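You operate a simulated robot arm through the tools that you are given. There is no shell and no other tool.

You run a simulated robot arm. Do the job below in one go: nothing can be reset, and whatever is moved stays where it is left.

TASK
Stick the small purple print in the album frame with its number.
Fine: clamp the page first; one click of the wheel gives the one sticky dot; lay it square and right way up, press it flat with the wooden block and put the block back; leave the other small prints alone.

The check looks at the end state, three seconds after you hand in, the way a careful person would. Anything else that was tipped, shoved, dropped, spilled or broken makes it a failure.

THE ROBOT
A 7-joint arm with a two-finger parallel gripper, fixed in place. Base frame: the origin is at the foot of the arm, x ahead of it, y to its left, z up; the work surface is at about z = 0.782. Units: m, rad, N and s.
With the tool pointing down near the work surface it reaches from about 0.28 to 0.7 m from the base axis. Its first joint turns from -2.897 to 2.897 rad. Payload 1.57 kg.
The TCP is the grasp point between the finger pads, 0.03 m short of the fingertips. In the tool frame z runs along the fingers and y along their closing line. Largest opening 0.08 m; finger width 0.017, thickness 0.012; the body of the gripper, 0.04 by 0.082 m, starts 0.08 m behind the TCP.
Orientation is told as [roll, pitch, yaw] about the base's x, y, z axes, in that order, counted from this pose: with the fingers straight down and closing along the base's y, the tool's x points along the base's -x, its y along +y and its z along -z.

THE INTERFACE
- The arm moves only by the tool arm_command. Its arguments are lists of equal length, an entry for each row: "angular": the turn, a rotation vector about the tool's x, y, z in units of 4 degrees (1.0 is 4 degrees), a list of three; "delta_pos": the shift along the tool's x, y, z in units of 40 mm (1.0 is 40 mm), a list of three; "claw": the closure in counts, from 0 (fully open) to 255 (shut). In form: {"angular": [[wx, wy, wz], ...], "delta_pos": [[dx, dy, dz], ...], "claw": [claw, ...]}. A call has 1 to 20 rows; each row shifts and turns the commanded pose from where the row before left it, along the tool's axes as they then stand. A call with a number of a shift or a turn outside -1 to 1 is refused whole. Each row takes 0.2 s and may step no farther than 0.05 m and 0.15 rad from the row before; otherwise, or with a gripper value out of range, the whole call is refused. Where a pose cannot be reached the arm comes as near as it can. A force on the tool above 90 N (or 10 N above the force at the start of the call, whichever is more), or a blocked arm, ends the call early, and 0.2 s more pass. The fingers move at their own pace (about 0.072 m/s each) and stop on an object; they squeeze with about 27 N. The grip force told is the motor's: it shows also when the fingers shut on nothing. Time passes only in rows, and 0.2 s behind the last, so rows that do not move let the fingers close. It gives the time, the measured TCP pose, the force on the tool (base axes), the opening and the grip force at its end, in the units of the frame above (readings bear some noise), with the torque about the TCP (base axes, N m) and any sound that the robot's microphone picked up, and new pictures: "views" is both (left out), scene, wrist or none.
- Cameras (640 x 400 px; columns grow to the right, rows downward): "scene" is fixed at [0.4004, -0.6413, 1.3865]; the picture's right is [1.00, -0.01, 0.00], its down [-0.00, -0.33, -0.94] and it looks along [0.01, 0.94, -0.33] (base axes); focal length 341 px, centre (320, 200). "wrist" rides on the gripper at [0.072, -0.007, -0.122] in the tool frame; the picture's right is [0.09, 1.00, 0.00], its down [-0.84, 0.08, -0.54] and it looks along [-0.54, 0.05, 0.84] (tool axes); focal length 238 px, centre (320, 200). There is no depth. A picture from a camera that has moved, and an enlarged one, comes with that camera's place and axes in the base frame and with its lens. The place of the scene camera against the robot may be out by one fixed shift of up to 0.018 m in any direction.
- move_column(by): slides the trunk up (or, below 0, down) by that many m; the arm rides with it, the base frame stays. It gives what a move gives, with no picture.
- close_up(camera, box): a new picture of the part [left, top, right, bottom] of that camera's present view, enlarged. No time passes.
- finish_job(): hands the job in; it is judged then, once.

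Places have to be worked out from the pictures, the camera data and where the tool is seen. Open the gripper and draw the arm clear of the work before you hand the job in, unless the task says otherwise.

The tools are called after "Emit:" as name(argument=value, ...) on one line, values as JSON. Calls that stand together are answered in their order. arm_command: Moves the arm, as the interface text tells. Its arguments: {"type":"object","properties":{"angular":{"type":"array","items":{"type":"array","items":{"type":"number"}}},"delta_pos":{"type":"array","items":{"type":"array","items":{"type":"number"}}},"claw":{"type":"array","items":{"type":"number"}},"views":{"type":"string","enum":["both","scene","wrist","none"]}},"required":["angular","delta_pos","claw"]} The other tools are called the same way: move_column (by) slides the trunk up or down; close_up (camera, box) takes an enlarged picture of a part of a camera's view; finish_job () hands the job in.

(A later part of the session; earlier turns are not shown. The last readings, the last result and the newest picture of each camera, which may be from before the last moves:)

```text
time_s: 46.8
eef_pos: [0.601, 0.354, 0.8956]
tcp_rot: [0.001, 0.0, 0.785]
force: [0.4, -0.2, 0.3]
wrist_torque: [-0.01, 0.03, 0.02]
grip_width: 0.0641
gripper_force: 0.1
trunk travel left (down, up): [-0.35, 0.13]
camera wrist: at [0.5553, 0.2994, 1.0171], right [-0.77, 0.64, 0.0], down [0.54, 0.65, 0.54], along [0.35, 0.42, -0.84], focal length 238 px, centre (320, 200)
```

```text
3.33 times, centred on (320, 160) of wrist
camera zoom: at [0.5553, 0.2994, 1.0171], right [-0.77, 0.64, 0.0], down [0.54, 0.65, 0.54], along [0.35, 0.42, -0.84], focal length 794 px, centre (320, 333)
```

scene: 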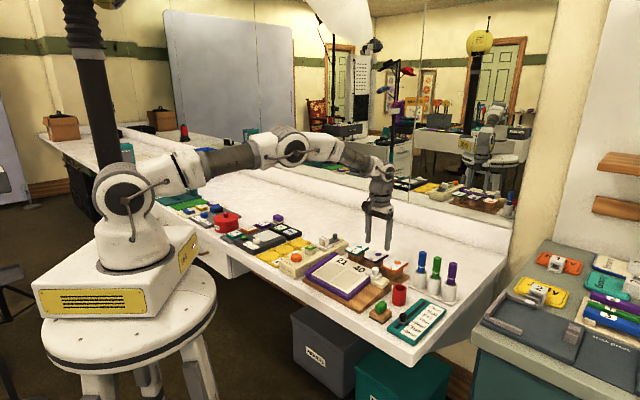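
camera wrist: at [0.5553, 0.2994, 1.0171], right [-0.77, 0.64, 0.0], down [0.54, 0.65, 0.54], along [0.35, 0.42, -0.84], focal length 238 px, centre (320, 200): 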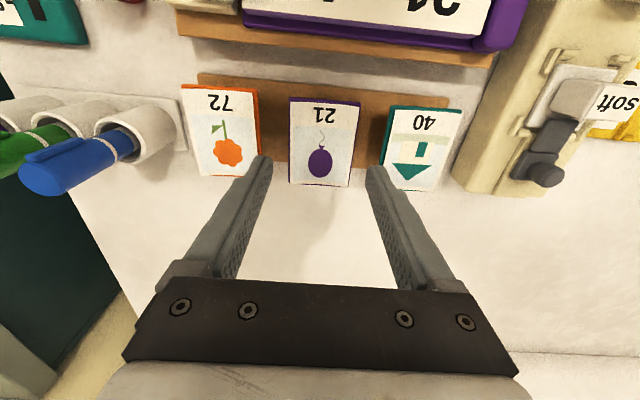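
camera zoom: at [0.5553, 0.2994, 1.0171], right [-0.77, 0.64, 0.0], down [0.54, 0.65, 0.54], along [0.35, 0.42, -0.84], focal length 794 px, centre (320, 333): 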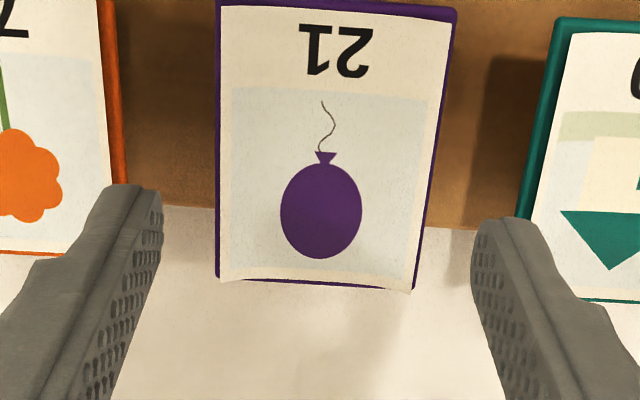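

Centred within ~1 mm. I descend beside the print to fingertips ≈0.830 and look before closing.

Emit:
arm_command(angular=[[0, 0, 0], [0, 0, 0], [0, 0, 0], [0, 0, 0], [0, 0, 0], [0, 0, 0]], delta_pos=[[0, 0.025, 0.2], [0, 0, 0.2], [0, 0, 0.2], [0, 0, 0.15], [0, 0, 0.1], [0, 0, 0]], claw=[51, 51, 51, 51, 51, 51], views="wrist")

Emit:
close_up(camera="scene", box=[350, 240, 400, 276])

Emit:
close_up(camera="wrist", box=[240, 100, 400, 220])

```text
time_s: 48.2
eef_pos: [0.5988, 0.3544, 0.8595]
tcp_rot: [0.0, 0.001, 0.786]
force: [-1.3, 0.2, 0.0]
wrist_torque: [-0.02, -0.02, -0.02]
grip_width: 0.0637
gripper_force: 0.0
trunk travel left (down, up): [-0.35, 0.13]
camera wrist: at [0.5544, 0.3003, 0.9825], right [-0.77, 0.64, 0.0], down [0.54, 0.65, 0.54], along [0.35, 0.42, -0.84], focal length 238 px, centre (320, 200)
```

wrist: 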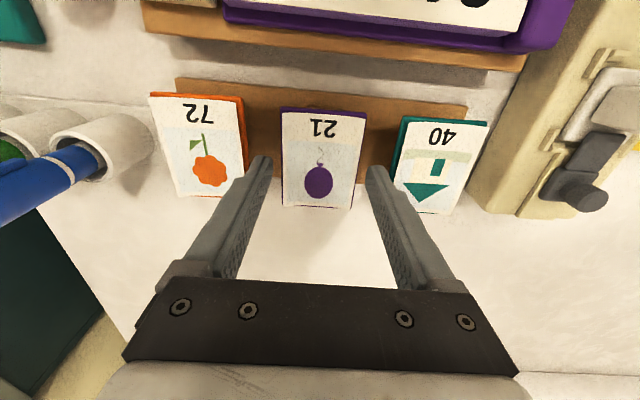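

```text
11.11 times, centred on (375, 258) of scene
camera zoom: at [0.4004, -0.6413, 1.3865], right [1.0, -0.01, 0.0], down [0.0, -0.33, -0.94], along [0.01, 0.94, -0.33], focal length 3789 px, centre (-291, -444)
```

zoom: 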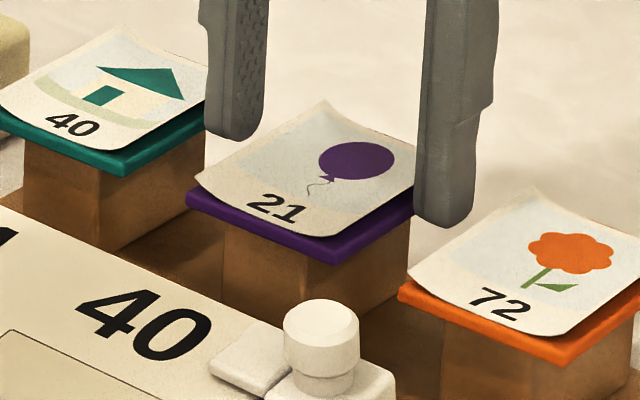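

```text
3.33 times, centred on (320, 160) of wrist
camera zoom: at [0.5544, 0.3003, 0.9825], right [-0.77, 0.64, 0.0], down [0.54, 0.65, 0.54], along [0.35, 0.42, -0.84], focal length 794 px, centre (320, 333)
```

zoom: 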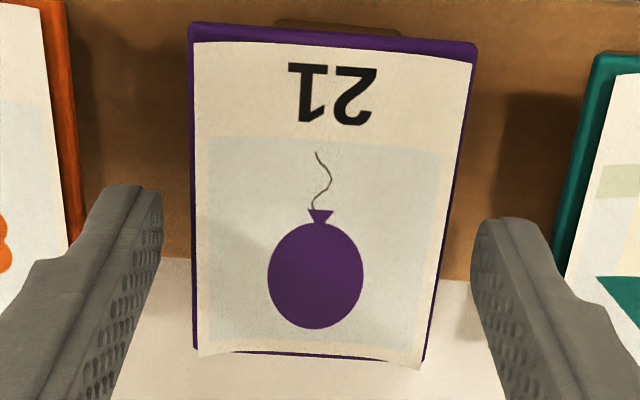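

Fingers straddle the print at the right height by geometry. I close only partly (to 46 mm) to test whether the pads catch the lifted side edges (~50 mm).

Emit:
arm_command(angular=[[0, 0, 0], [0, 0, 0], [0, 0, 0]], delta_pos=[[0, 0, 0], [0, 0, 0], [0, 0, 0]], claw=[80, 108, 108], views="wrist")

Emit:
close_up(camera="scene", box=[350, 240, 400, 276])

Emit:
close_up(camera="wrist", box=[240, 100, 400, 220])

```text
time_s: 49.0
eef_pos: [0.6001, 0.3547, 0.8608]
tcp_rot: [0.001, 0.0, 0.786]
force: [-1.1, -0.5, -0.2]
wrist_torque: [-0.05, 0.02, -0.03]
grip_width: 0.0462
gripper_force: 0.1
trunk travel left (down, up): [-0.35, 0.13]
camera wrist: at [0.5545, 0.3001, 0.9827], right [-0.77, 0.64, 0.0], down [0.54, 0.65, 0.54], along [0.35, 0.42, -0.84], focal length 238 px, centre (320, 200)
```

wrist: 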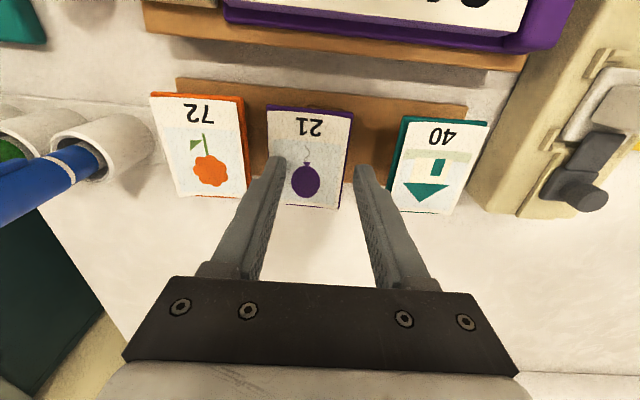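

```text
11.11 times, centred on (375, 258) of scene
camera zoom: at [0.4004, -0.6413, 1.3865], right [1.0, -0.01, 0.0], down [0.0, -0.33, -0.94], along [0.01, 0.94, -0.33], focal length 3789 px, centre (-291, -444)
```

zoom: 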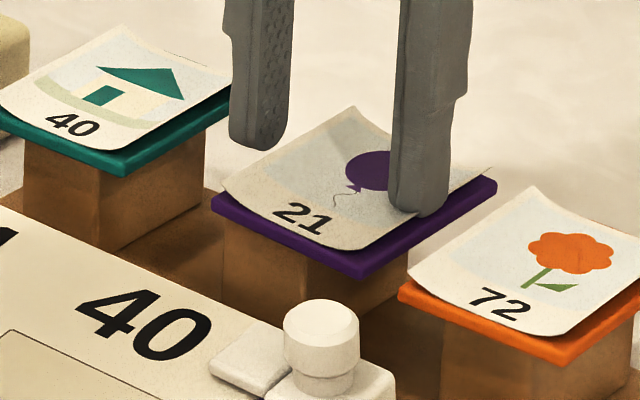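

```text
3.33 times, centred on (320, 160) of wrist
camera zoom: at [0.5545, 0.3001, 0.9827], right [-0.77, 0.64, 0.0], down [0.54, 0.65, 0.54], along [0.35, 0.42, -0.84], focal length 794 px, centre (320, 333)
```

zoom: 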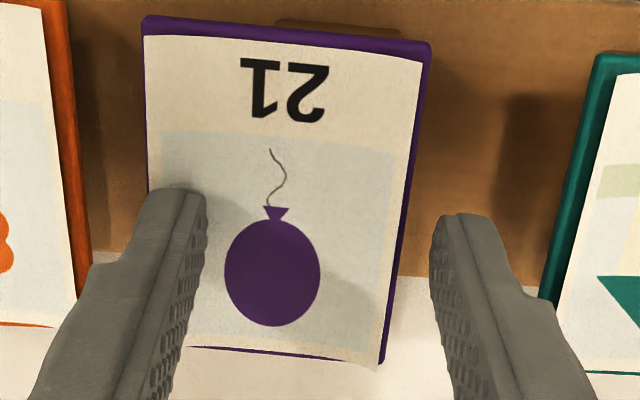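

The coloured plate moved with the picture: it is the print's own backing resting loosely on the post, and it slid ~10 mm. I open and lift straight up to look again, then grip the plate by its edges instead.

Emit:
arm_command(angular=[[0, 0, 0], [0, 0, 0], [0, 0, 0], [0, 0, 0], [0, 0, 0]], delta_pos=[[0, 0, -0.3], [0, 0, -0.5], [0, 0, -0.5], [0, 0, 0], [0, 0, 0]], claw=[108, 108, 108, 40, 40], views="wrist")

Emit:
close_up(camera="scene", box=[350, 240, 400, 276])

Emit:
close_up(camera="wrist", box=[240, 90, 400, 210])

```text
time_s: 50.2
eef_pos: [0.5992, 0.3534, 0.9124]
tcp_rot: [0.0, 0.0, 0.785]
force: [-1.2, -0.3, 0.2]
wrist_torque: [-0.02, -0.03, 0.02]
grip_width: 0.0674
gripper_force: 0.2
trunk travel left (down, up): [-0.35, 0.13]
camera wrist: at [0.5529, 0.2985, 1.0341], right [-0.77, 0.64, 0.0], down [0.54, 0.65, 0.54], along [0.35, 0.42, -0.84], focal length 238 px, centre (320, 200)
```

wrist: 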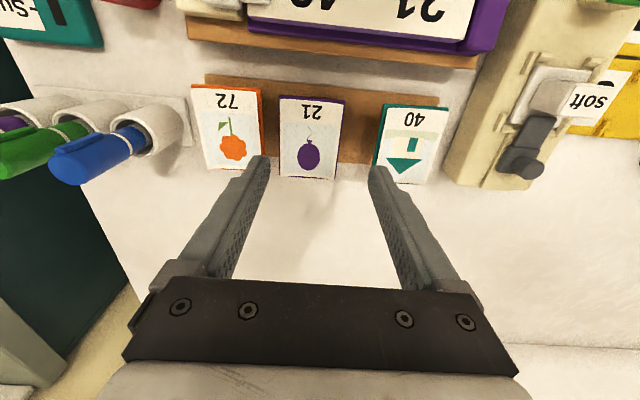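

```text
11.11 times, centred on (375, 258) of scene
camera zoom: at [0.4004, -0.6413, 1.3865], right [1.0, -0.01, 0.0], down [0.0, -0.33, -0.94], along [0.01, 0.94, -0.33], focal length 3789 px, centre (-291, -444)
```

zoom: 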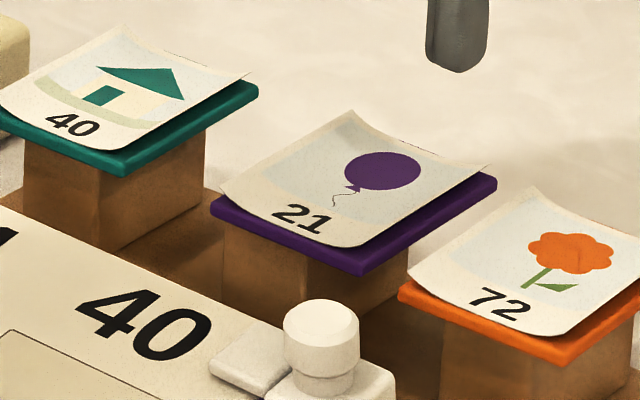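

```text
3.33 times, centred on (320, 150) of wrist
camera zoom: at [0.5529, 0.2985, 1.0341], right [-0.77, 0.64, 0.0], down [0.54, 0.65, 0.54], along [0.35, 0.42, -0.84], focal length 794 px, centre (320, 367)
```

zoom: 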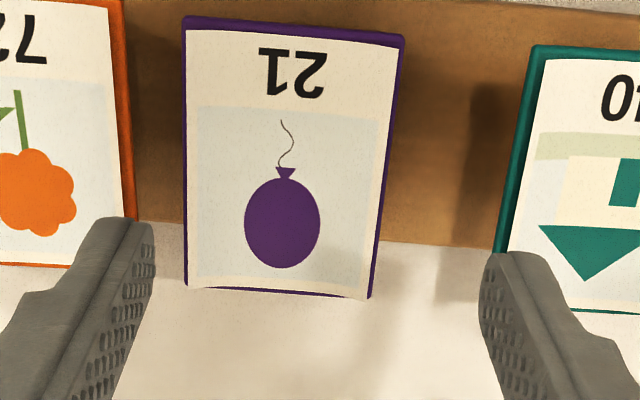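

The plate now sits at r≈0.183, f≈0.673, still square, with only a 13 mm gap to print 72. I'll grip it by its near/far edges (73 mm) instead, so I raise a little and yaw the tool by 90°.

Emit:
arm_command(angular=[[0, 0, 1], [0, 0, 1], [0, 0, 1], [0, 0, 1], [0, 0, 1], [0, 0, 1], [0, 0, 1], [0, 0, 1], [0, 0, 1], [0, 0, 1], [0, 0, 1], [0, 0, 1], [0, 0, 1], [0, 0, 1], [0, 0, 1], [0, 0, 1], [0, 0, 1], [0, 0, 1], [0, 0, 1], [0, 0, 1]], delta_pos=[[0, 0, -0.5], [0, 0, -0.5], [0, 0, 0], [0, 0, 0], [0, 0, 0], [0, 0, 0], [0, 0, 0], [0, 0, 0], [0, 0, 0], [0, 0, 0], [0, 0, 0], [0, 0, 0], [0, 0, 0], [0, 0, 0], [0, 0, 0], [0, 0, 0], [0, 0, 0], [0, 0, 0], [0, 0, 0], [0, 0, 0]], claw=[0, 0, 0, 0, 0, 0, 0, 0, 0, 0, 0, 0, 0, 0, 0, 0, 0, 0, 0, 0], views="none")

Emit:
arm_command(angular=[[0, 0, 1], [0, 0, 1], [0, 0, 0.5], [0, 0, 0]], delta_pos=[[0, 0, 0], [0, 0, 0], [0, 0, 0], [0, 0, 0]], claw=[0, 0, 0, 0])

Emit:
close_up(camera="wrist", box=[240, 90, 400, 210])

```text
time_s: 54.4
eef_pos: [0.601, 0.3554, 0.9519]
tcp_rot: [-0.002, -0.001, -0.612]
force: [-0.3, 0.6, -0.4]
wrist_torque: [-0.02, 0.0, 0.04]
grip_width: 0.08
gripper_force: 0.0
trunk travel left (down, up): [-0.35, 0.13]
```

```text
time_s: 55.4
eef_pos: [0.5994, 0.3564, 0.9524]
tcp_rot: [0.0, 0.001, -0.788]
force: [-0.5, 0.5, 0.5]
wrist_torque: [0.0, 0.0, 0.03]
grip_width: 0.0797
gripper_force: 0.1
trunk travel left (down, up): [-0.35, 0.13]
camera wrist: at [0.5454, 0.4024, 1.074], right [0.64, 0.77, 0.0], down [0.65, -0.54, 0.54], along [0.42, -0.35, -0.84], focal length 238 px, centre (320, 200)
```

scene: 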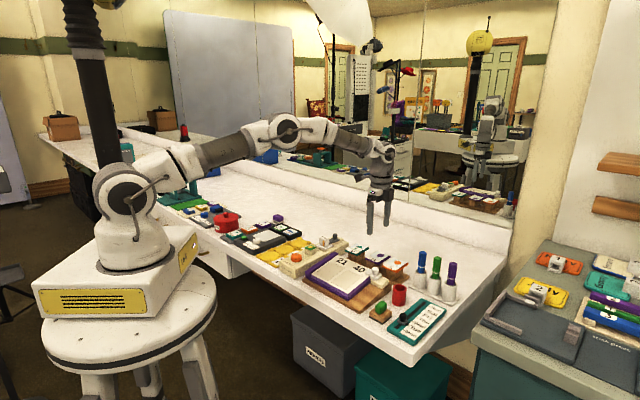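
wrist: 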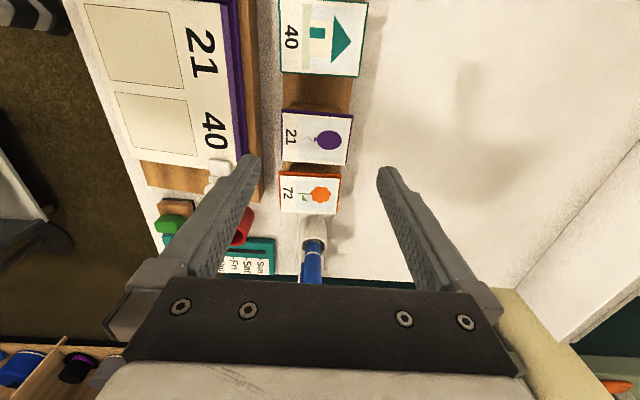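

```text
3.33 times, centred on (320, 150) of wrist
camera zoom: at [0.5454, 0.4024, 1.074], right [0.64, 0.77, 0.0], down [0.65, -0.54, 0.54], along [0.42, -0.35, -0.84], focal length 794 px, centre (320, 367)
```

zoom: 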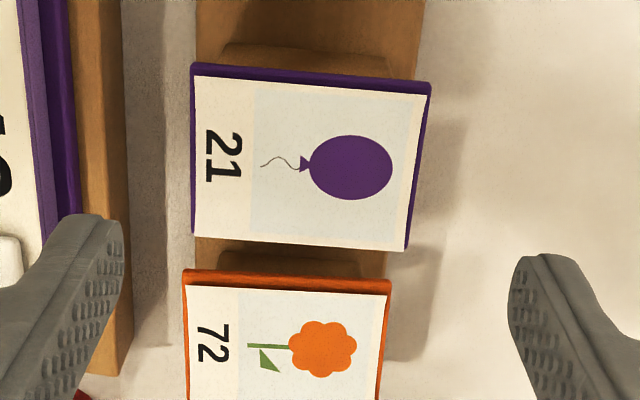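

With the 90° yaw the plate is confirmed at r 0.1555–0.210, f 0.637–0.709. I centre over it and come down part-way to check finger clearance.

Emit:
arm_command(angular=[[0, 0, 0], [0, 0, 0], [0, 0, 0], [0, 0, 0], [0, 0, 0], [0, 0, 0]], delta_pos=[[-0.26, -0.075, 0.4], [0, 0, 0.4], [0, 0, 0.4], [0, 0, 0.4], [0, 0, 0], [0, 0, 0]], claw=[0, 0, 0, 0, 0, 0])

Emit:
close_up(camera="wrist", box=[220, 60, 420, 210])

Emit:
close_up(camera="scene", box=[350, 236, 400, 276])

```text
time_s: 56.8
eef_pos: [0.6062, 0.3451, 0.8882]
tcp_rot: [-0.001, 0.001, -0.784]
force: [0.0, 0.1, -0.2]
wrist_torque: [-0.04, -0.04, -0.03]
grip_width: 0.08
gripper_force: 0.0
trunk travel left (down, up): [-0.35, 0.13]
camera wrist: at [0.5511, 0.3908, 1.0103], right [0.64, 0.77, 0.0], down [0.65, -0.54, 0.54], along [0.42, -0.35, -0.84], focal length 238 px, centre (320, 200)
```

scene: 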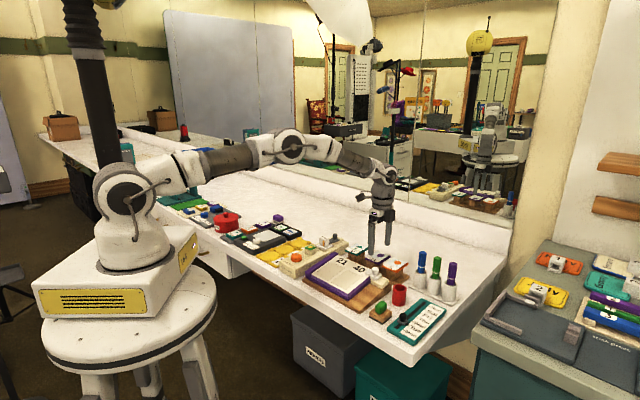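
wrist: 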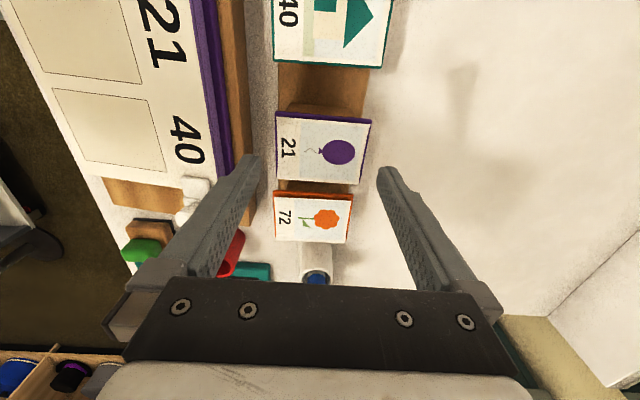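

```text
2.67 times, centred on (320, 135) of wrist
camera zoom: at [0.5511, 0.3908, 1.0103], right [0.64, 0.77, 0.0], down [0.65, -0.54, 0.54], along [0.42, -0.35, -0.84], focal length 636 px, centre (320, 373)
```

zoom: 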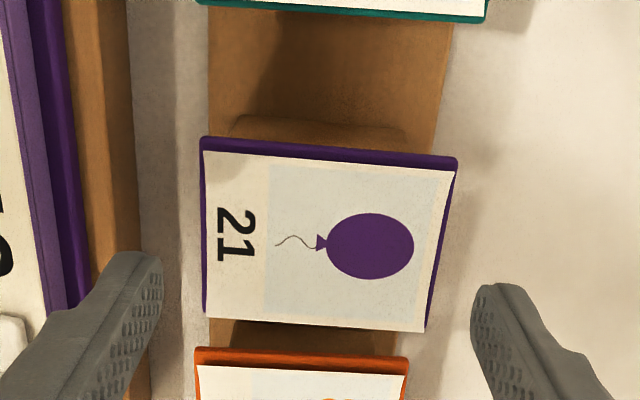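

```text
10.00 times, centred on (375, 256) of scene
camera zoom: at [0.4004, -0.6413, 1.3865], right [1.0, -0.01, 0.0], down [0.0, -0.33, -0.94], along [0.01, 0.94, -0.33], focal length 3410 px, centre (-230, -360)
```

zoom: 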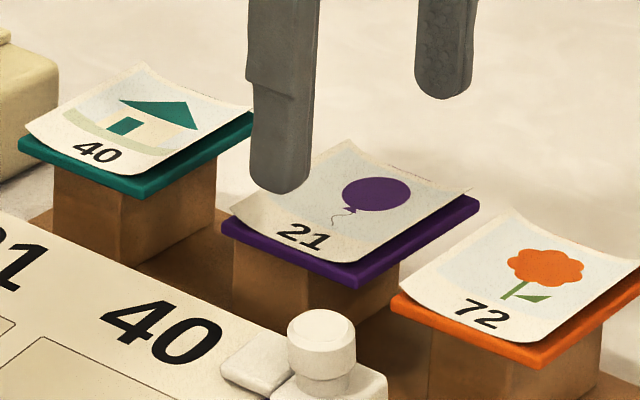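

Finger clearance is symmetric (≈4 mm each side). I descend so the tips reach just under the plate's edges, and check before closing.

Emit:
arm_command(angular=[[0, 0, 0], [0, 0, 0], [0, 0, 0], [0, 0, 0], [0, 0, 0], [0, 0, 0]], delta_pos=[[0, 0, 0.2], [0, 0, 0.2], [0, 0, 0.2], [0, 0, 0.2], [0, 0, 0.13], [0, 0, 0]], claw=[0, 0, 0, 0, 0, 0], views="wrist")

Emit:
close_up(camera="wrist", box=[220, 80, 420, 230])

Emit:
close_up(camera="scene", box=[350, 236, 400, 276])

```text
time_s: 58.2
eef_pos: [0.6042, 0.344, 0.852]
tcp_rot: [0.0, 0.001, -0.786]
force: [0.4, 0.7, -0.8]
wrist_torque: [-0.03, -0.02, 0.02]
grip_width: 0.0799
gripper_force: 0.0
trunk travel left (down, up): [-0.35, 0.13]
camera wrist: at [0.5497, 0.3914, 0.9739], right [0.64, 0.77, 0.0], down [0.65, -0.54, 0.54], along [0.42, -0.35, -0.84], focal length 238 px, centre (320, 200)
```

wrist: 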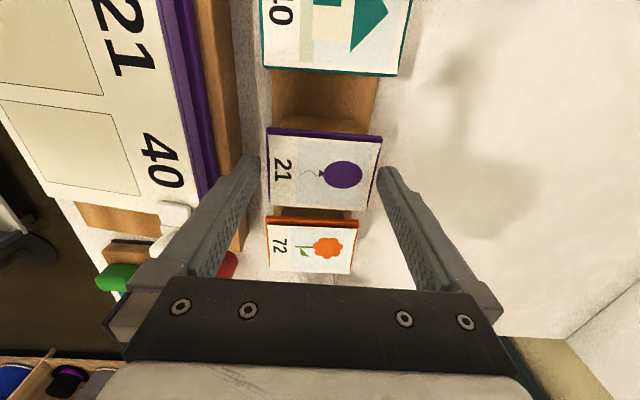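

```text
2.67 times, centred on (320, 155) of wrist
camera zoom: at [0.5497, 0.3914, 0.9739], right [0.64, 0.77, 0.0], down [0.65, -0.54, 0.54], along [0.42, -0.35, -0.84], focal length 636 px, centre (320, 320)
```

zoom: 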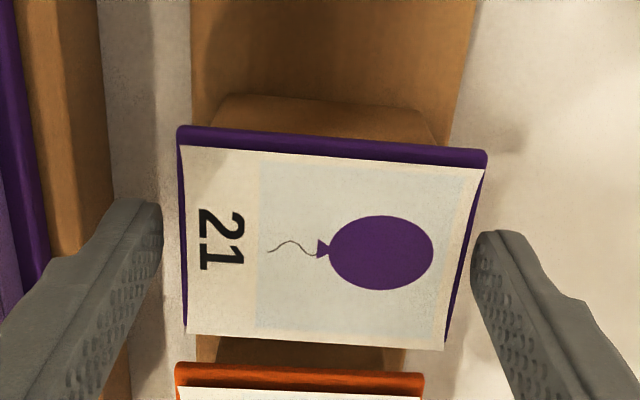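

```text
10.00 times, centred on (375, 256) of scene
camera zoom: at [0.4004, -0.6413, 1.3865], right [1.0, -0.01, 0.0], down [0.0, -0.33, -0.94], along [0.01, 0.94, -0.33], focal length 3410 px, centre (-230, -360)
```

zoom: 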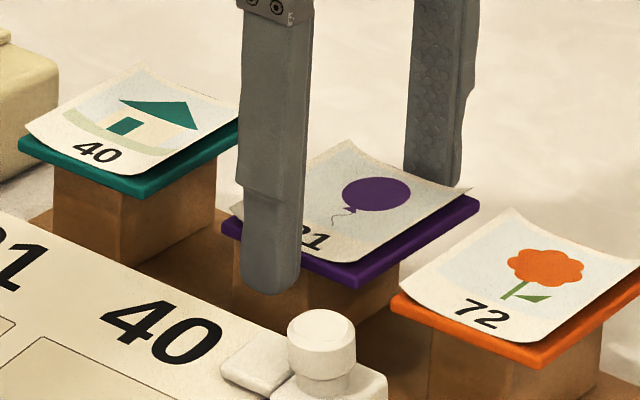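

Tips are just below the plate and clear on both sides (far gap a bit smaller). I shift 1 mm in +f and close.

Emit:
arm_command(angular=[[0, 0, 0], [0, 0, 0], [0, 0, 0], [0, 0, 0]], delta_pos=[[0, 0.025, -0.025], [0, 0, 0], [0, 0, 0], [0, 0, 0]], claw=[8, 30, 60, 60], views="wrist")

Emit:
close_up(camera="wrist", box=[220, 80, 420, 230])

Emit:
close_up(camera="scene", box=[350, 236, 400, 276])

```text
time_s: 59.2
eef_pos: [0.6052, 0.3451, 0.8538]
tcp_rot: [-0.001, 0.0, -0.785]
force: [0.6, -0.7, 2.0]
wrist_torque: [-0.04, 0.05, 0.0]
grip_width: 0.0705
gripper_force: 27.0
trunk travel left (down, up): [-0.35, 0.13]
camera wrist: at [0.5508, 0.3922, 0.975], right [0.64, 0.77, 0.0], down [0.65, -0.54, 0.54], along [0.42, -0.35, -0.84], focal length 238 px, centre (320, 200)
```

wrist: 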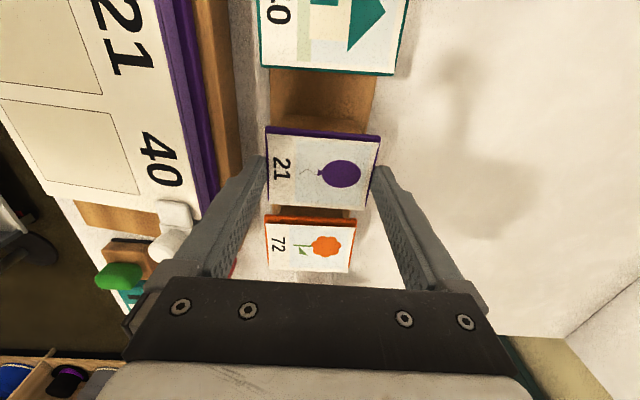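

```text
2.67 times, centred on (320, 155) of wrist
camera zoom: at [0.5508, 0.3922, 0.975], right [0.64, 0.77, 0.0], down [0.65, -0.54, 0.54], along [0.42, -0.35, -0.84], focal length 636 px, centre (320, 320)
```

zoom: 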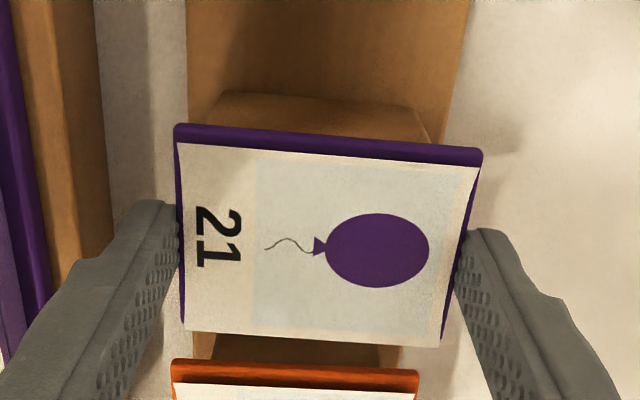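

```text
10.00 times, centred on (375, 256) of scene
camera zoom: at [0.4004, -0.6413, 1.3865], right [1.0, -0.01, 0.0], down [0.0, -0.33, -0.94], along [0.01, 0.94, -0.33], focal length 3410 px, centre (-230, -360)
```

zoom: 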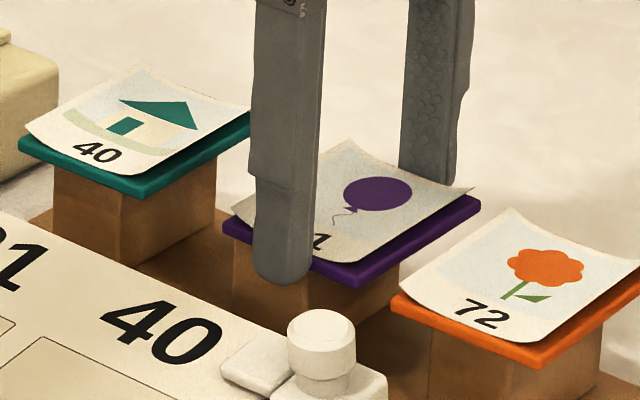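

The plate is held (70.5 mm, 27 N). I lift slowly and check.

Emit:
arm_command(angular=[[0, 0, 0], [0, 0, 0], [0, 0, 0], [0, 0, 0], [0, 0, 0], [0, 0, 0]], delta_pos=[[0, 0, -0.1], [0, 0, -0.2], [0, 0, -0.4], [0, 0, -0.6], [0, 0, -0.6], [0, 0, -0.3]], claw=[90, 90, 90, 90, 90, 90])

Emit:
close_up(camera="scene", box=[345, 206, 410, 276])

Emit:
close_up(camera="wrist", box=[220, 80, 420, 230])

```text
time_s: 60.6
eef_pos: [0.6071, 0.3455, 0.9406]
tcp_rot: [-0.001, 0.0, -0.787]
force: [0.0, -0.2, -0.5]
wrist_torque: [0.0, 0.02, 0.01]
grip_width: 0.0706
gripper_force: 26.6
trunk travel left (down, up): [-0.35, 0.13]
camera wrist: at [0.5527, 0.3926, 1.0622], right [0.64, 0.77, 0.0], down [0.65, -0.54, 0.54], along [0.42, -0.35, -0.84], focal length 238 px, centre (320, 200)
```

scene: 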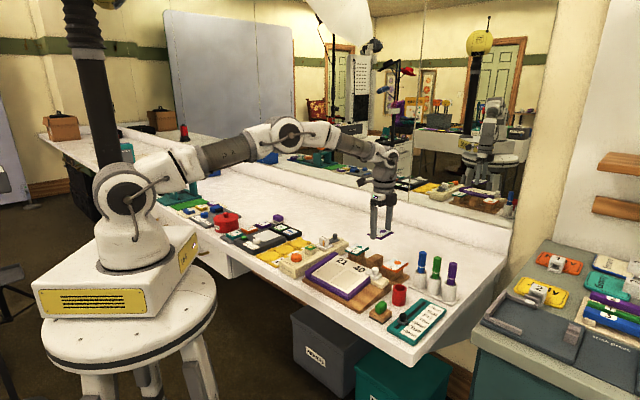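
wrist: 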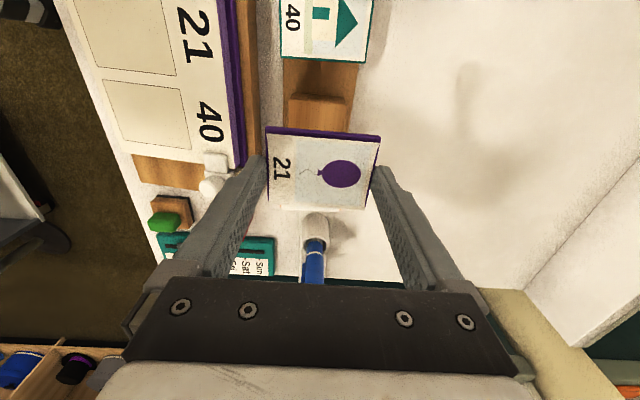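

```text
5.71 times, centred on (378, 241) of scene
camera zoom: at [0.4004, -0.6413, 1.3865], right [1.0, -0.01, 0.0], down [0.0, -0.33, -0.94], along [0.01, 0.94, -0.33], focal length 1949 px, centre (-9, -34)
```

zoom: 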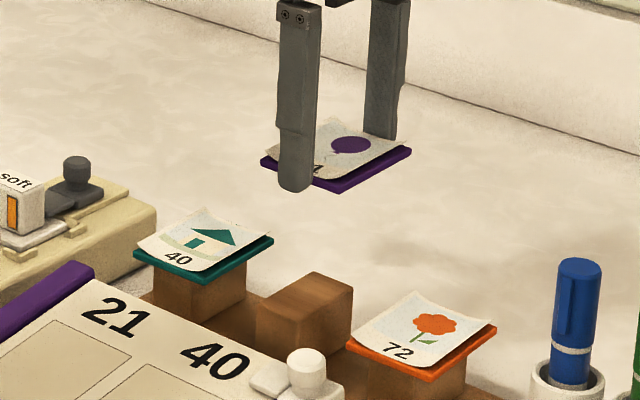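

```text
2.67 times, centred on (320, 155) of wrist
camera zoom: at [0.5527, 0.3926, 1.0622], right [0.64, 0.77, 0.0], down [0.65, -0.54, 0.54], along [0.42, -0.35, -0.84], focal length 636 px, centre (320, 320)
```

zoom: 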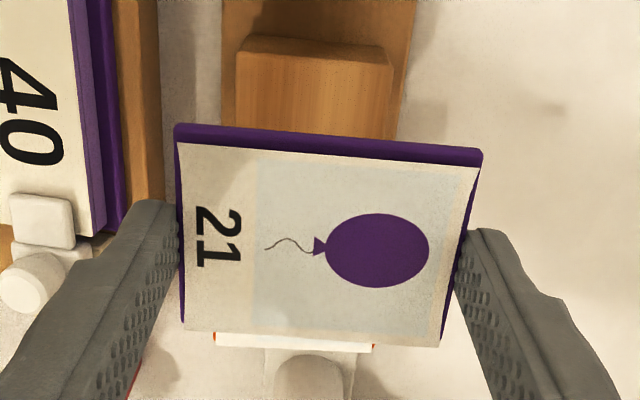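

The print plate is held square, tips ~3 mm below its underside. I rotate back to the 45° yaw so the fingers will straddle the dot pad crosswise.

Emit:
arm_command(angular=[[0, 0, -1], [0, 0, -1], [0, 0, -1], [0, 0, -1], [0, 0, -1], [0, 0, -1], [0, 0, -1], [0, 0, -1], [0, 0, -1], [0, 0, -1], [0, 0, -1], [0, 0, -1], [0, 0, -1], [0, 0, -1], [0, 0, -1], [0, 0, -1], [0, 0, -1], [0, 0, -1], [0, 0, -1], [0, 0, -1]], delta_pos=[[0, 0, -0.4], [0, 0, -0.4], [0, 0, 0], [0, 0, 0], [0, 0, 0], [0, 0, 0], [0, 0, 0], [0, 0, 0], [0, 0, 0], [0, 0, 0], [0, 0, 0], [0, 0, 0], [0, 0, 0], [0, 0, 0], [0, 0, 0], [0, 0, 0], [0, 0, 0], [0, 0, 0], [0, 0, 0], [0, 0, 0]], claw=[90, 90, 90, 90, 90, 90, 90, 90, 90, 90, 90, 90, 90, 90, 90, 90, 90, 90, 90, 90], views="none")

Emit:
arm_command(angular=[[0, 0, -1], [0, 0, -1], [0, 0, -0.5], [0, 0, 0]], delta_pos=[[0, 0, 0], [0, 0, 0], [0, 0, 0], [0, 0, 0]], claw=[90, 90, 90, 90], views="none")

```text
time_s: 64.8
eef_pos: [0.6066, 0.3446, 0.9722]
tcp_rot: [0.0, -0.001, 0.61]
force: [0.6, -0.4, -0.7]
wrist_torque: [-0.02, 0.03, -0.03]
grip_width: 0.0704
gripper_force: 26.8
trunk travel left (down, up): [-0.35, 0.13]
```

```text
time_s: 65.8
eef_pos: [0.6067, 0.3477, 0.9723]
tcp_rot: [0.0, 0.0, 0.785]
force: [0.5, 0.3, 0.4]
wrist_torque: [-0.03, 0.0, -0.01]
grip_width: 0.0704
gripper_force: 26.9
trunk travel left (down, up): [-0.35, 0.13]
```

Now I carry the print over to hover above the dot pad.

Emit:
arm_command(angular=[[0, 0, 0], [0, 0, 0], [0, 0, 0], [0, 0, 0], [0, 0, 0], [0, 0, 0], [0, 0, 0], [0, 0, 0], [0, 0, 0]], delta_pos=[[0.394, 0.604, 0.164], [0.394, 0.604, 0.164], [0.394, 0.604, 0.164], [0.394, 0.604, 0.164], [0.394, 0.604, 0.164], [0.394, 0.604, 0.164], [0.394, 0.604, 0.164], [0.394, 0.604, 0.164], [0, 0, 0]], claw=[90, 90, 90, 90, 90, 90, 90, 90, 90])

Emit:
close_up(camera="scene", box=[280, 206, 350, 276])

Emit:
close_up(camera="wrist", box=[240, 90, 400, 290])

```text
time_s: 67.8
eef_pos: [0.3786, 0.3929, 0.9192]
tcp_rot: [-0.002, -0.001, 0.784]
force: [0.2, 0.3, 0.6]
wrist_torque: [0.01, -0.01, -0.01]
grip_width: 0.0705
gripper_force: 26.8
trunk travel left (down, up): [-0.35, 0.13]
camera wrist: at [0.3331, 0.3376, 1.0407], right [-0.77, 0.64, 0.0], down [0.54, 0.65, 0.54], along [0.35, 0.42, -0.84], focal length 238 px, centre (320, 200)
```

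scene: 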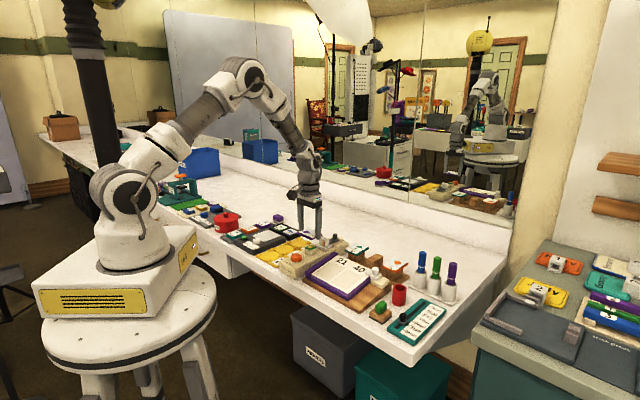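
wrist: 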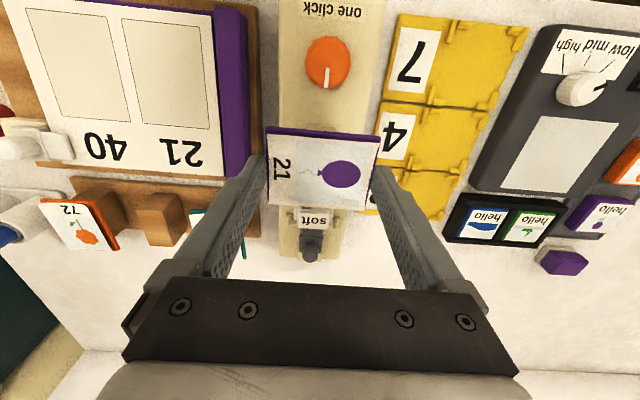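

```text
5.71 times, centred on (315, 241) of scene
camera zoom: at [0.4004, -0.6413, 1.3865], right [1.0, -0.01, 0.0], down [0.0, -0.33, -0.94], along [0.01, 0.94, -0.33], focal length 1949 px, centre (349, -34)
```

zoom: 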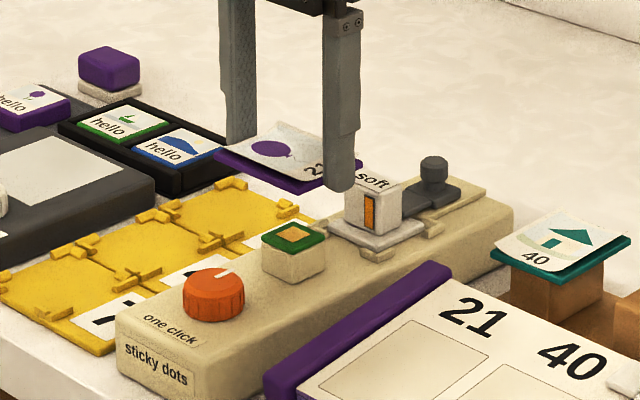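

```text
2.00 times, centred on (320, 190) of wrist
camera zoom: at [0.3331, 0.3376, 1.0407], right [-0.77, 0.64, 0.0], down [0.54, 0.65, 0.54], along [0.35, 0.42, -0.84], focal length 477 px, centre (320, 220)
```

zoom: 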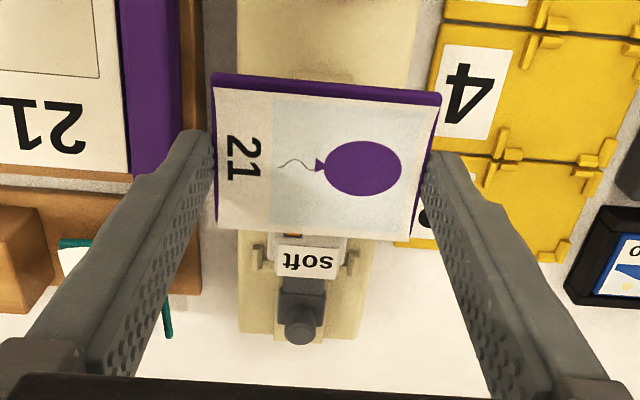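

The print is centred over the pad. I lower to ~1 cm above, then feel for contact in small steps.

Emit:
arm_command(angular=[[0, 0, 0], [0, 0, 0], [0, 0, 0], [0, 0, 0]], delta_pos=[[-0.03, 0, 0.3], [0, 0, 0.3], [0, 0, 0.3], [0, 0, 0.15]], claw=[90, 90, 90, 90], views="none")

Emit:
close_up(camera="scene", box=[290, 226, 340, 262])

```text
time_s: 68.8
eef_pos: [0.3816, 0.395, 0.8755]
tcp_rot: [-0.001, 0.0, 0.785]
force: [0.6, 0.5, -0.6]
wrist_torque: [0.0, -0.03, 0.0]
grip_width: 0.0704
gripper_force: 27.1
trunk travel left (down, up): [-0.35, 0.13]
```

```text
11.11 times, centred on (315, 244) of scene
camera zoom: at [0.4004, -0.6413, 1.3865], right [1.0, -0.01, 0.0], down [0.0, -0.33, -0.94], along [0.01, 0.94, -0.33], focal length 3789 px, centre (376, -289)
```

zoom: 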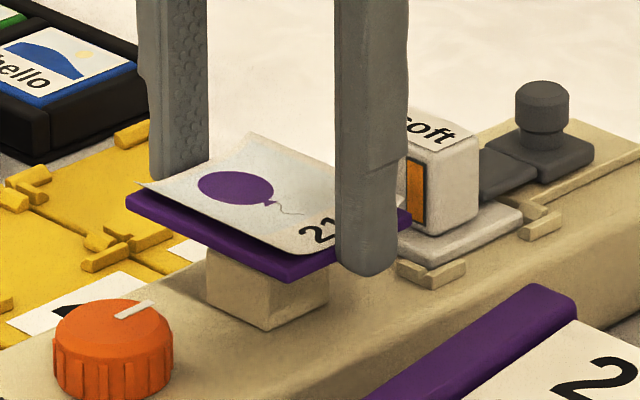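

No contact yet. I go down in 2 mm steps, reading the force.

Emit:
arm_command(angular=[[0, 0, 0], [0, 0, 0]], delta_pos=[[0, 0, 0.05], [0, 0, 0.05]], claw=[90, 90], views="none")

Emit:
arm_command(angular=[[0, 0, 0], [0, 0, 0]], delta_pos=[[0, 0, 0.04], [0, 0, 0]], claw=[90, 90], views="none")

Emit:
close_up(camera="scene", box=[290, 226, 340, 262])

```text
time_s: 69.4
eef_pos: [0.3806, 0.3946, 0.874]
tcp_rot: [0.0, 0.0, 0.784]
force: [-0.1, 0.1, 0.4]
wrist_torque: [0.04, -0.02, -0.02]
grip_width: 0.0706
gripper_force: 26.6
trunk travel left (down, up): [-0.35, 0.13]
```

```text
time_s: 70.0
eef_pos: [0.3826, 0.3954, 0.8714]
tcp_rot: [0.0, 0.001, 0.784]
force: [0.2, -0.1, -0.3]
wrist_torque: [0.03, 0.0, 0.02]
grip_width: 0.0704
gripper_force: 27.2
trunk travel left (down, up): [-0.35, 0.13]
```

```text
11.11 times, centred on (315, 244) of scene
camera zoom: at [0.4004, -0.6413, 1.3865], right [1.0, -0.01, 0.0], down [0.0, -0.33, -0.94], along [0.01, 0.94, -0.33], focal length 3789 px, centre (376, -289)
```

zoom: 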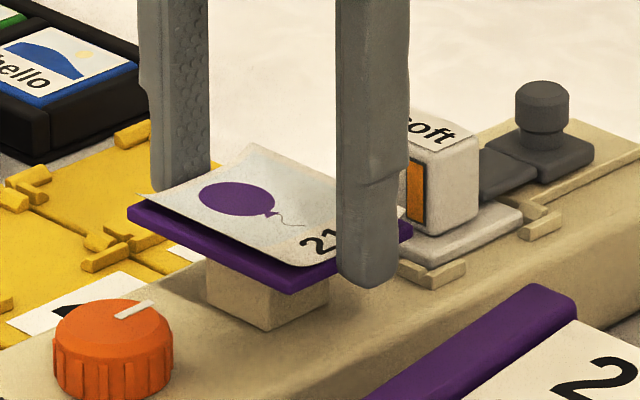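

Still no force. Continue down in small steps.

Emit:
arm_command(angular=[[0, 0, 0], [0, 0, 0]], delta_pos=[[0, 0, 0.04], [0, 0, 0]], claw=[90, 90], views="none")

Emit:
arm_command(angular=[[0, 0, 0], [0, 0, 0]], delta_pos=[[0, 0, 0.04], [0, 0, 0]], claw=[90, 90], views="none")

Emit:
close_up(camera="scene", box=[290, 226, 340, 262])

```text
time_s: 70.6
eef_pos: [0.3819, 0.3959, 0.8697]
tcp_rot: [0.001, 0.0, 0.785]
force: [-1.1, 0.9, -1.0]
wrist_torque: [0.0, 0.03, 0.01]
grip_width: 0.0705
gripper_force: 26.9
trunk travel left (down, up): [-0.35, 0.13]
```

```text
time_s: 71.2
eef_pos: [0.3813, 0.3951, 0.8699]
tcp_rot: [0.001, -0.004, 0.783]
force: [-1.2, -2.3, 15.7]
wrist_torque: [-0.09, 0.05, 0.02]
grip_width: 0.0702
gripper_force: 27.2
trunk travel left (down, up): [-0.35, 0.13]
```

```text
11.11 times, centred on (315, 244) of scene
camera zoom: at [0.4004, -0.6413, 1.3865], right [1.0, -0.01, 0.0], down [0.0, -0.33, -0.94], along [0.01, 0.94, -0.33], focal length 3789 px, centre (376, -289)
```

zoom: 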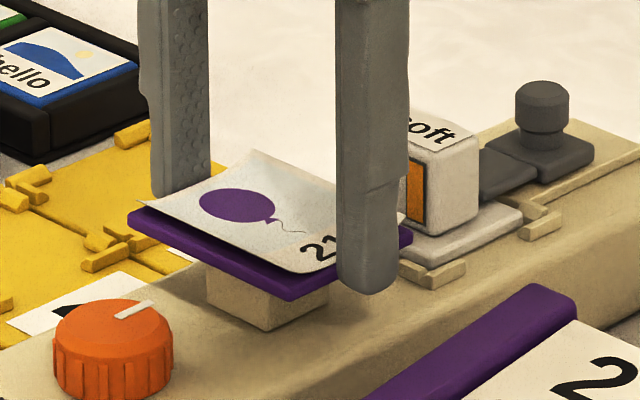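

Contact with 15.7 N on the pad. I hold for a moment and then lift to see whether the dot transferred.

Emit:
arm_command(angular=[[0, 0, 0], [0, 0, 0], [0, 0, 0], [0, 0, 0], [0, 0, 0], [0, 0, 0], [0, 0, 0], [0, 0, 0]], delta_pos=[[0, 0, 0], [0, 0, 0], [0, 0, -0.1], [0, 0, -0.3], [0, 0, -0.6], [0, 0, -0.8], [0, 0, -0.8], [0, 0, 0]], claw=[90, 90, 90, 90, 90, 90, 90, 90])

Emit:
close_up(camera="scene", box=[280, 196, 350, 276])

Emit:
close_up(camera="wrist", box=[240, 90, 400, 290])

```text
time_s: 73.0
eef_pos: [0.3821, 0.3944, 0.9723]
tcp_rot: [0.0, 0.0, 0.786]
force: [-0.2, 0.2, -0.9]
wrist_torque: [0.02, -0.02, 0.04]
grip_width: 0.0707
gripper_force: 26.7
trunk travel left (down, up): [-0.35, 0.13]
camera wrist: at [0.3368, 0.3397, 1.0951], right [-0.77, 0.64, 0.0], down [0.54, 0.65, 0.54], along [0.35, 0.42, -0.84], focal length 238 px, centre (320, 200)
```

scene: 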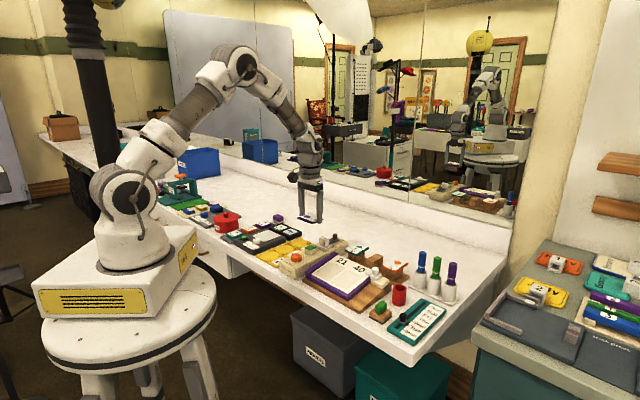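
wrist: 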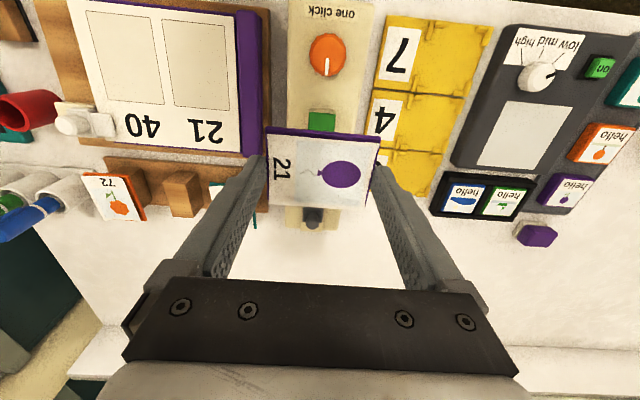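

```text
5.00 times, centred on (315, 236) of scene
camera zoom: at [0.4004, -0.6413, 1.3865], right [1.0, -0.01, 0.0], down [0.0, -0.33, -0.94], along [0.01, 0.94, -0.33], focal length 1705 px, centre (345, 20)
```

zoom: 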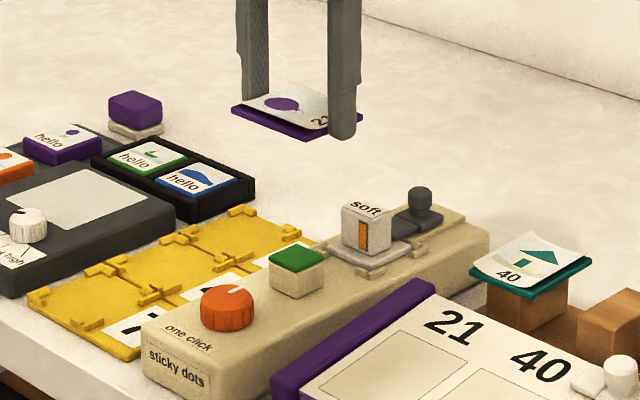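

```text
2.00 times, centred on (320, 190) of wrist
camera zoom: at [0.3368, 0.3397, 1.0951], right [-0.77, 0.64, 0.0], down [0.54, 0.65, 0.54], along [0.35, 0.42, -0.84], focal length 477 px, centre (320, 220)
```

zoom: 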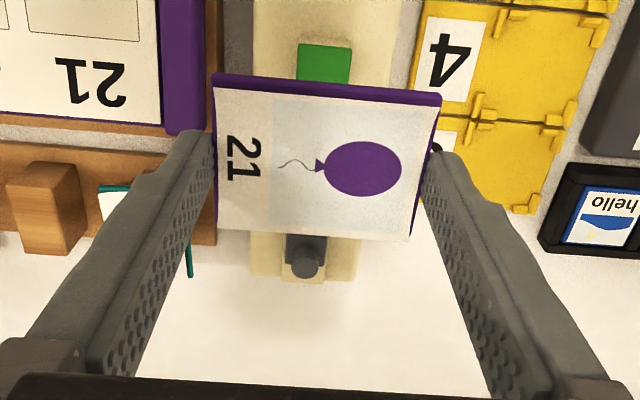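

The pad is bare: the dot is on the back of the print. Now I rotate the tool by 90° again so the print is right way up for the page.

Emit:
arm_command(angular=[[0, 0, 1], [0, 0, 1], [0, 0, 1], [0, 0, 1], [0, 0, 1], [0, 0, 1], [0, 0, 1], [0, 0, 1], [0, 0, 1], [0, 0, 1], [0, 0, 1], [0, 0, 1], [0, 0, 1], [0, 0, 1], [0, 0, 1], [0, 0, 1], [0, 0, 1], [0, 0, 1], [0, 0, 1], [0, 0, 1]], delta_pos=[[0, 0, 0], [0, 0, 0], [0, 0, 0], [0, 0, 0], [0, 0, 0], [0, 0, 0], [0, 0, 0], [0, 0, 0], [0, 0, 0], [0, 0, 0], [0, 0, 0], [0, 0, 0], [0, 0, 0], [0, 0, 0], [0, 0, 0], [0, 0, 0], [0, 0, 0], [0, 0, 0], [0, 0, 0], [0, 0, 0]], claw=[90, 90, 90, 90, 90, 90, 90, 90, 90, 90, 90, 90, 90, 90, 90, 90, 90, 90, 90, 90], views="none")

Emit:
arm_command(angular=[[0, 0, 1], [0, 0, 1], [0, 0, 0.5], [0, 0, 0]], delta_pos=[[0, 0, 0], [0, 0, 0], [0, 0, 0], [0, 0, 0]], claw=[90, 90, 90, 90], views="wrist")

Emit:
close_up(camera="wrist", box=[220, 80, 420, 230])

```text
time_s: 77.2
eef_pos: [0.3803, 0.3946, 0.9727]
tcp_rot: [0.0, 0.0, -0.614]
force: [-1.0, -0.4, 0.0]
wrist_torque: [-0.01, 0.03, -0.03]
grip_width: 0.0706
gripper_force: 26.9
trunk travel left (down, up): [-0.35, 0.13]
```

```text
time_s: 78.2
eef_pos: [0.3797, 0.3946, 0.9738]
tcp_rot: [0.0, 0.0, -0.787]
force: [-0.8, -0.1, 0.3]
wrist_torque: [-0.01, 0.02, 0.0]
grip_width: 0.0704
gripper_force: 26.8
trunk travel left (down, up): [-0.35, 0.13]
camera wrist: at [0.3254, 0.4418, 1.0958], right [0.64, 0.77, 0.0], down [0.65, -0.54, 0.54], along [0.42, -0.35, -0.84], focal length 238 px, centre (320, 200)
```

wrist: 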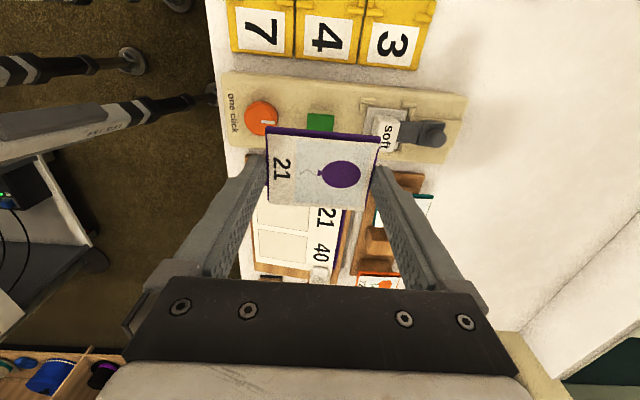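

```text
2.67 times, centred on (320, 155) of wrist
camera zoom: at [0.3254, 0.4418, 1.0958], right [0.64, 0.77, 0.0], down [0.65, -0.54, 0.54], along [0.42, -0.35, -0.84], focal length 636 px, centre (320, 320)
```

zoom: 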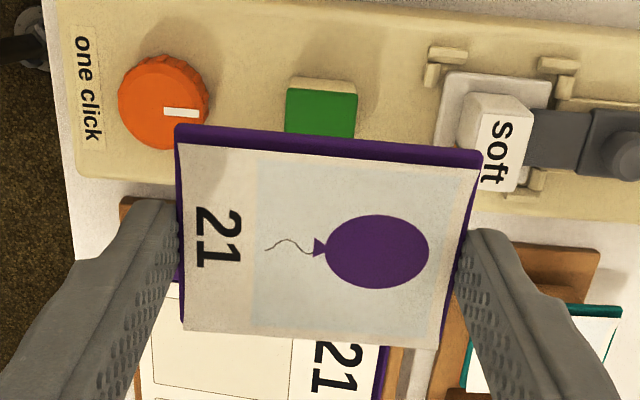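

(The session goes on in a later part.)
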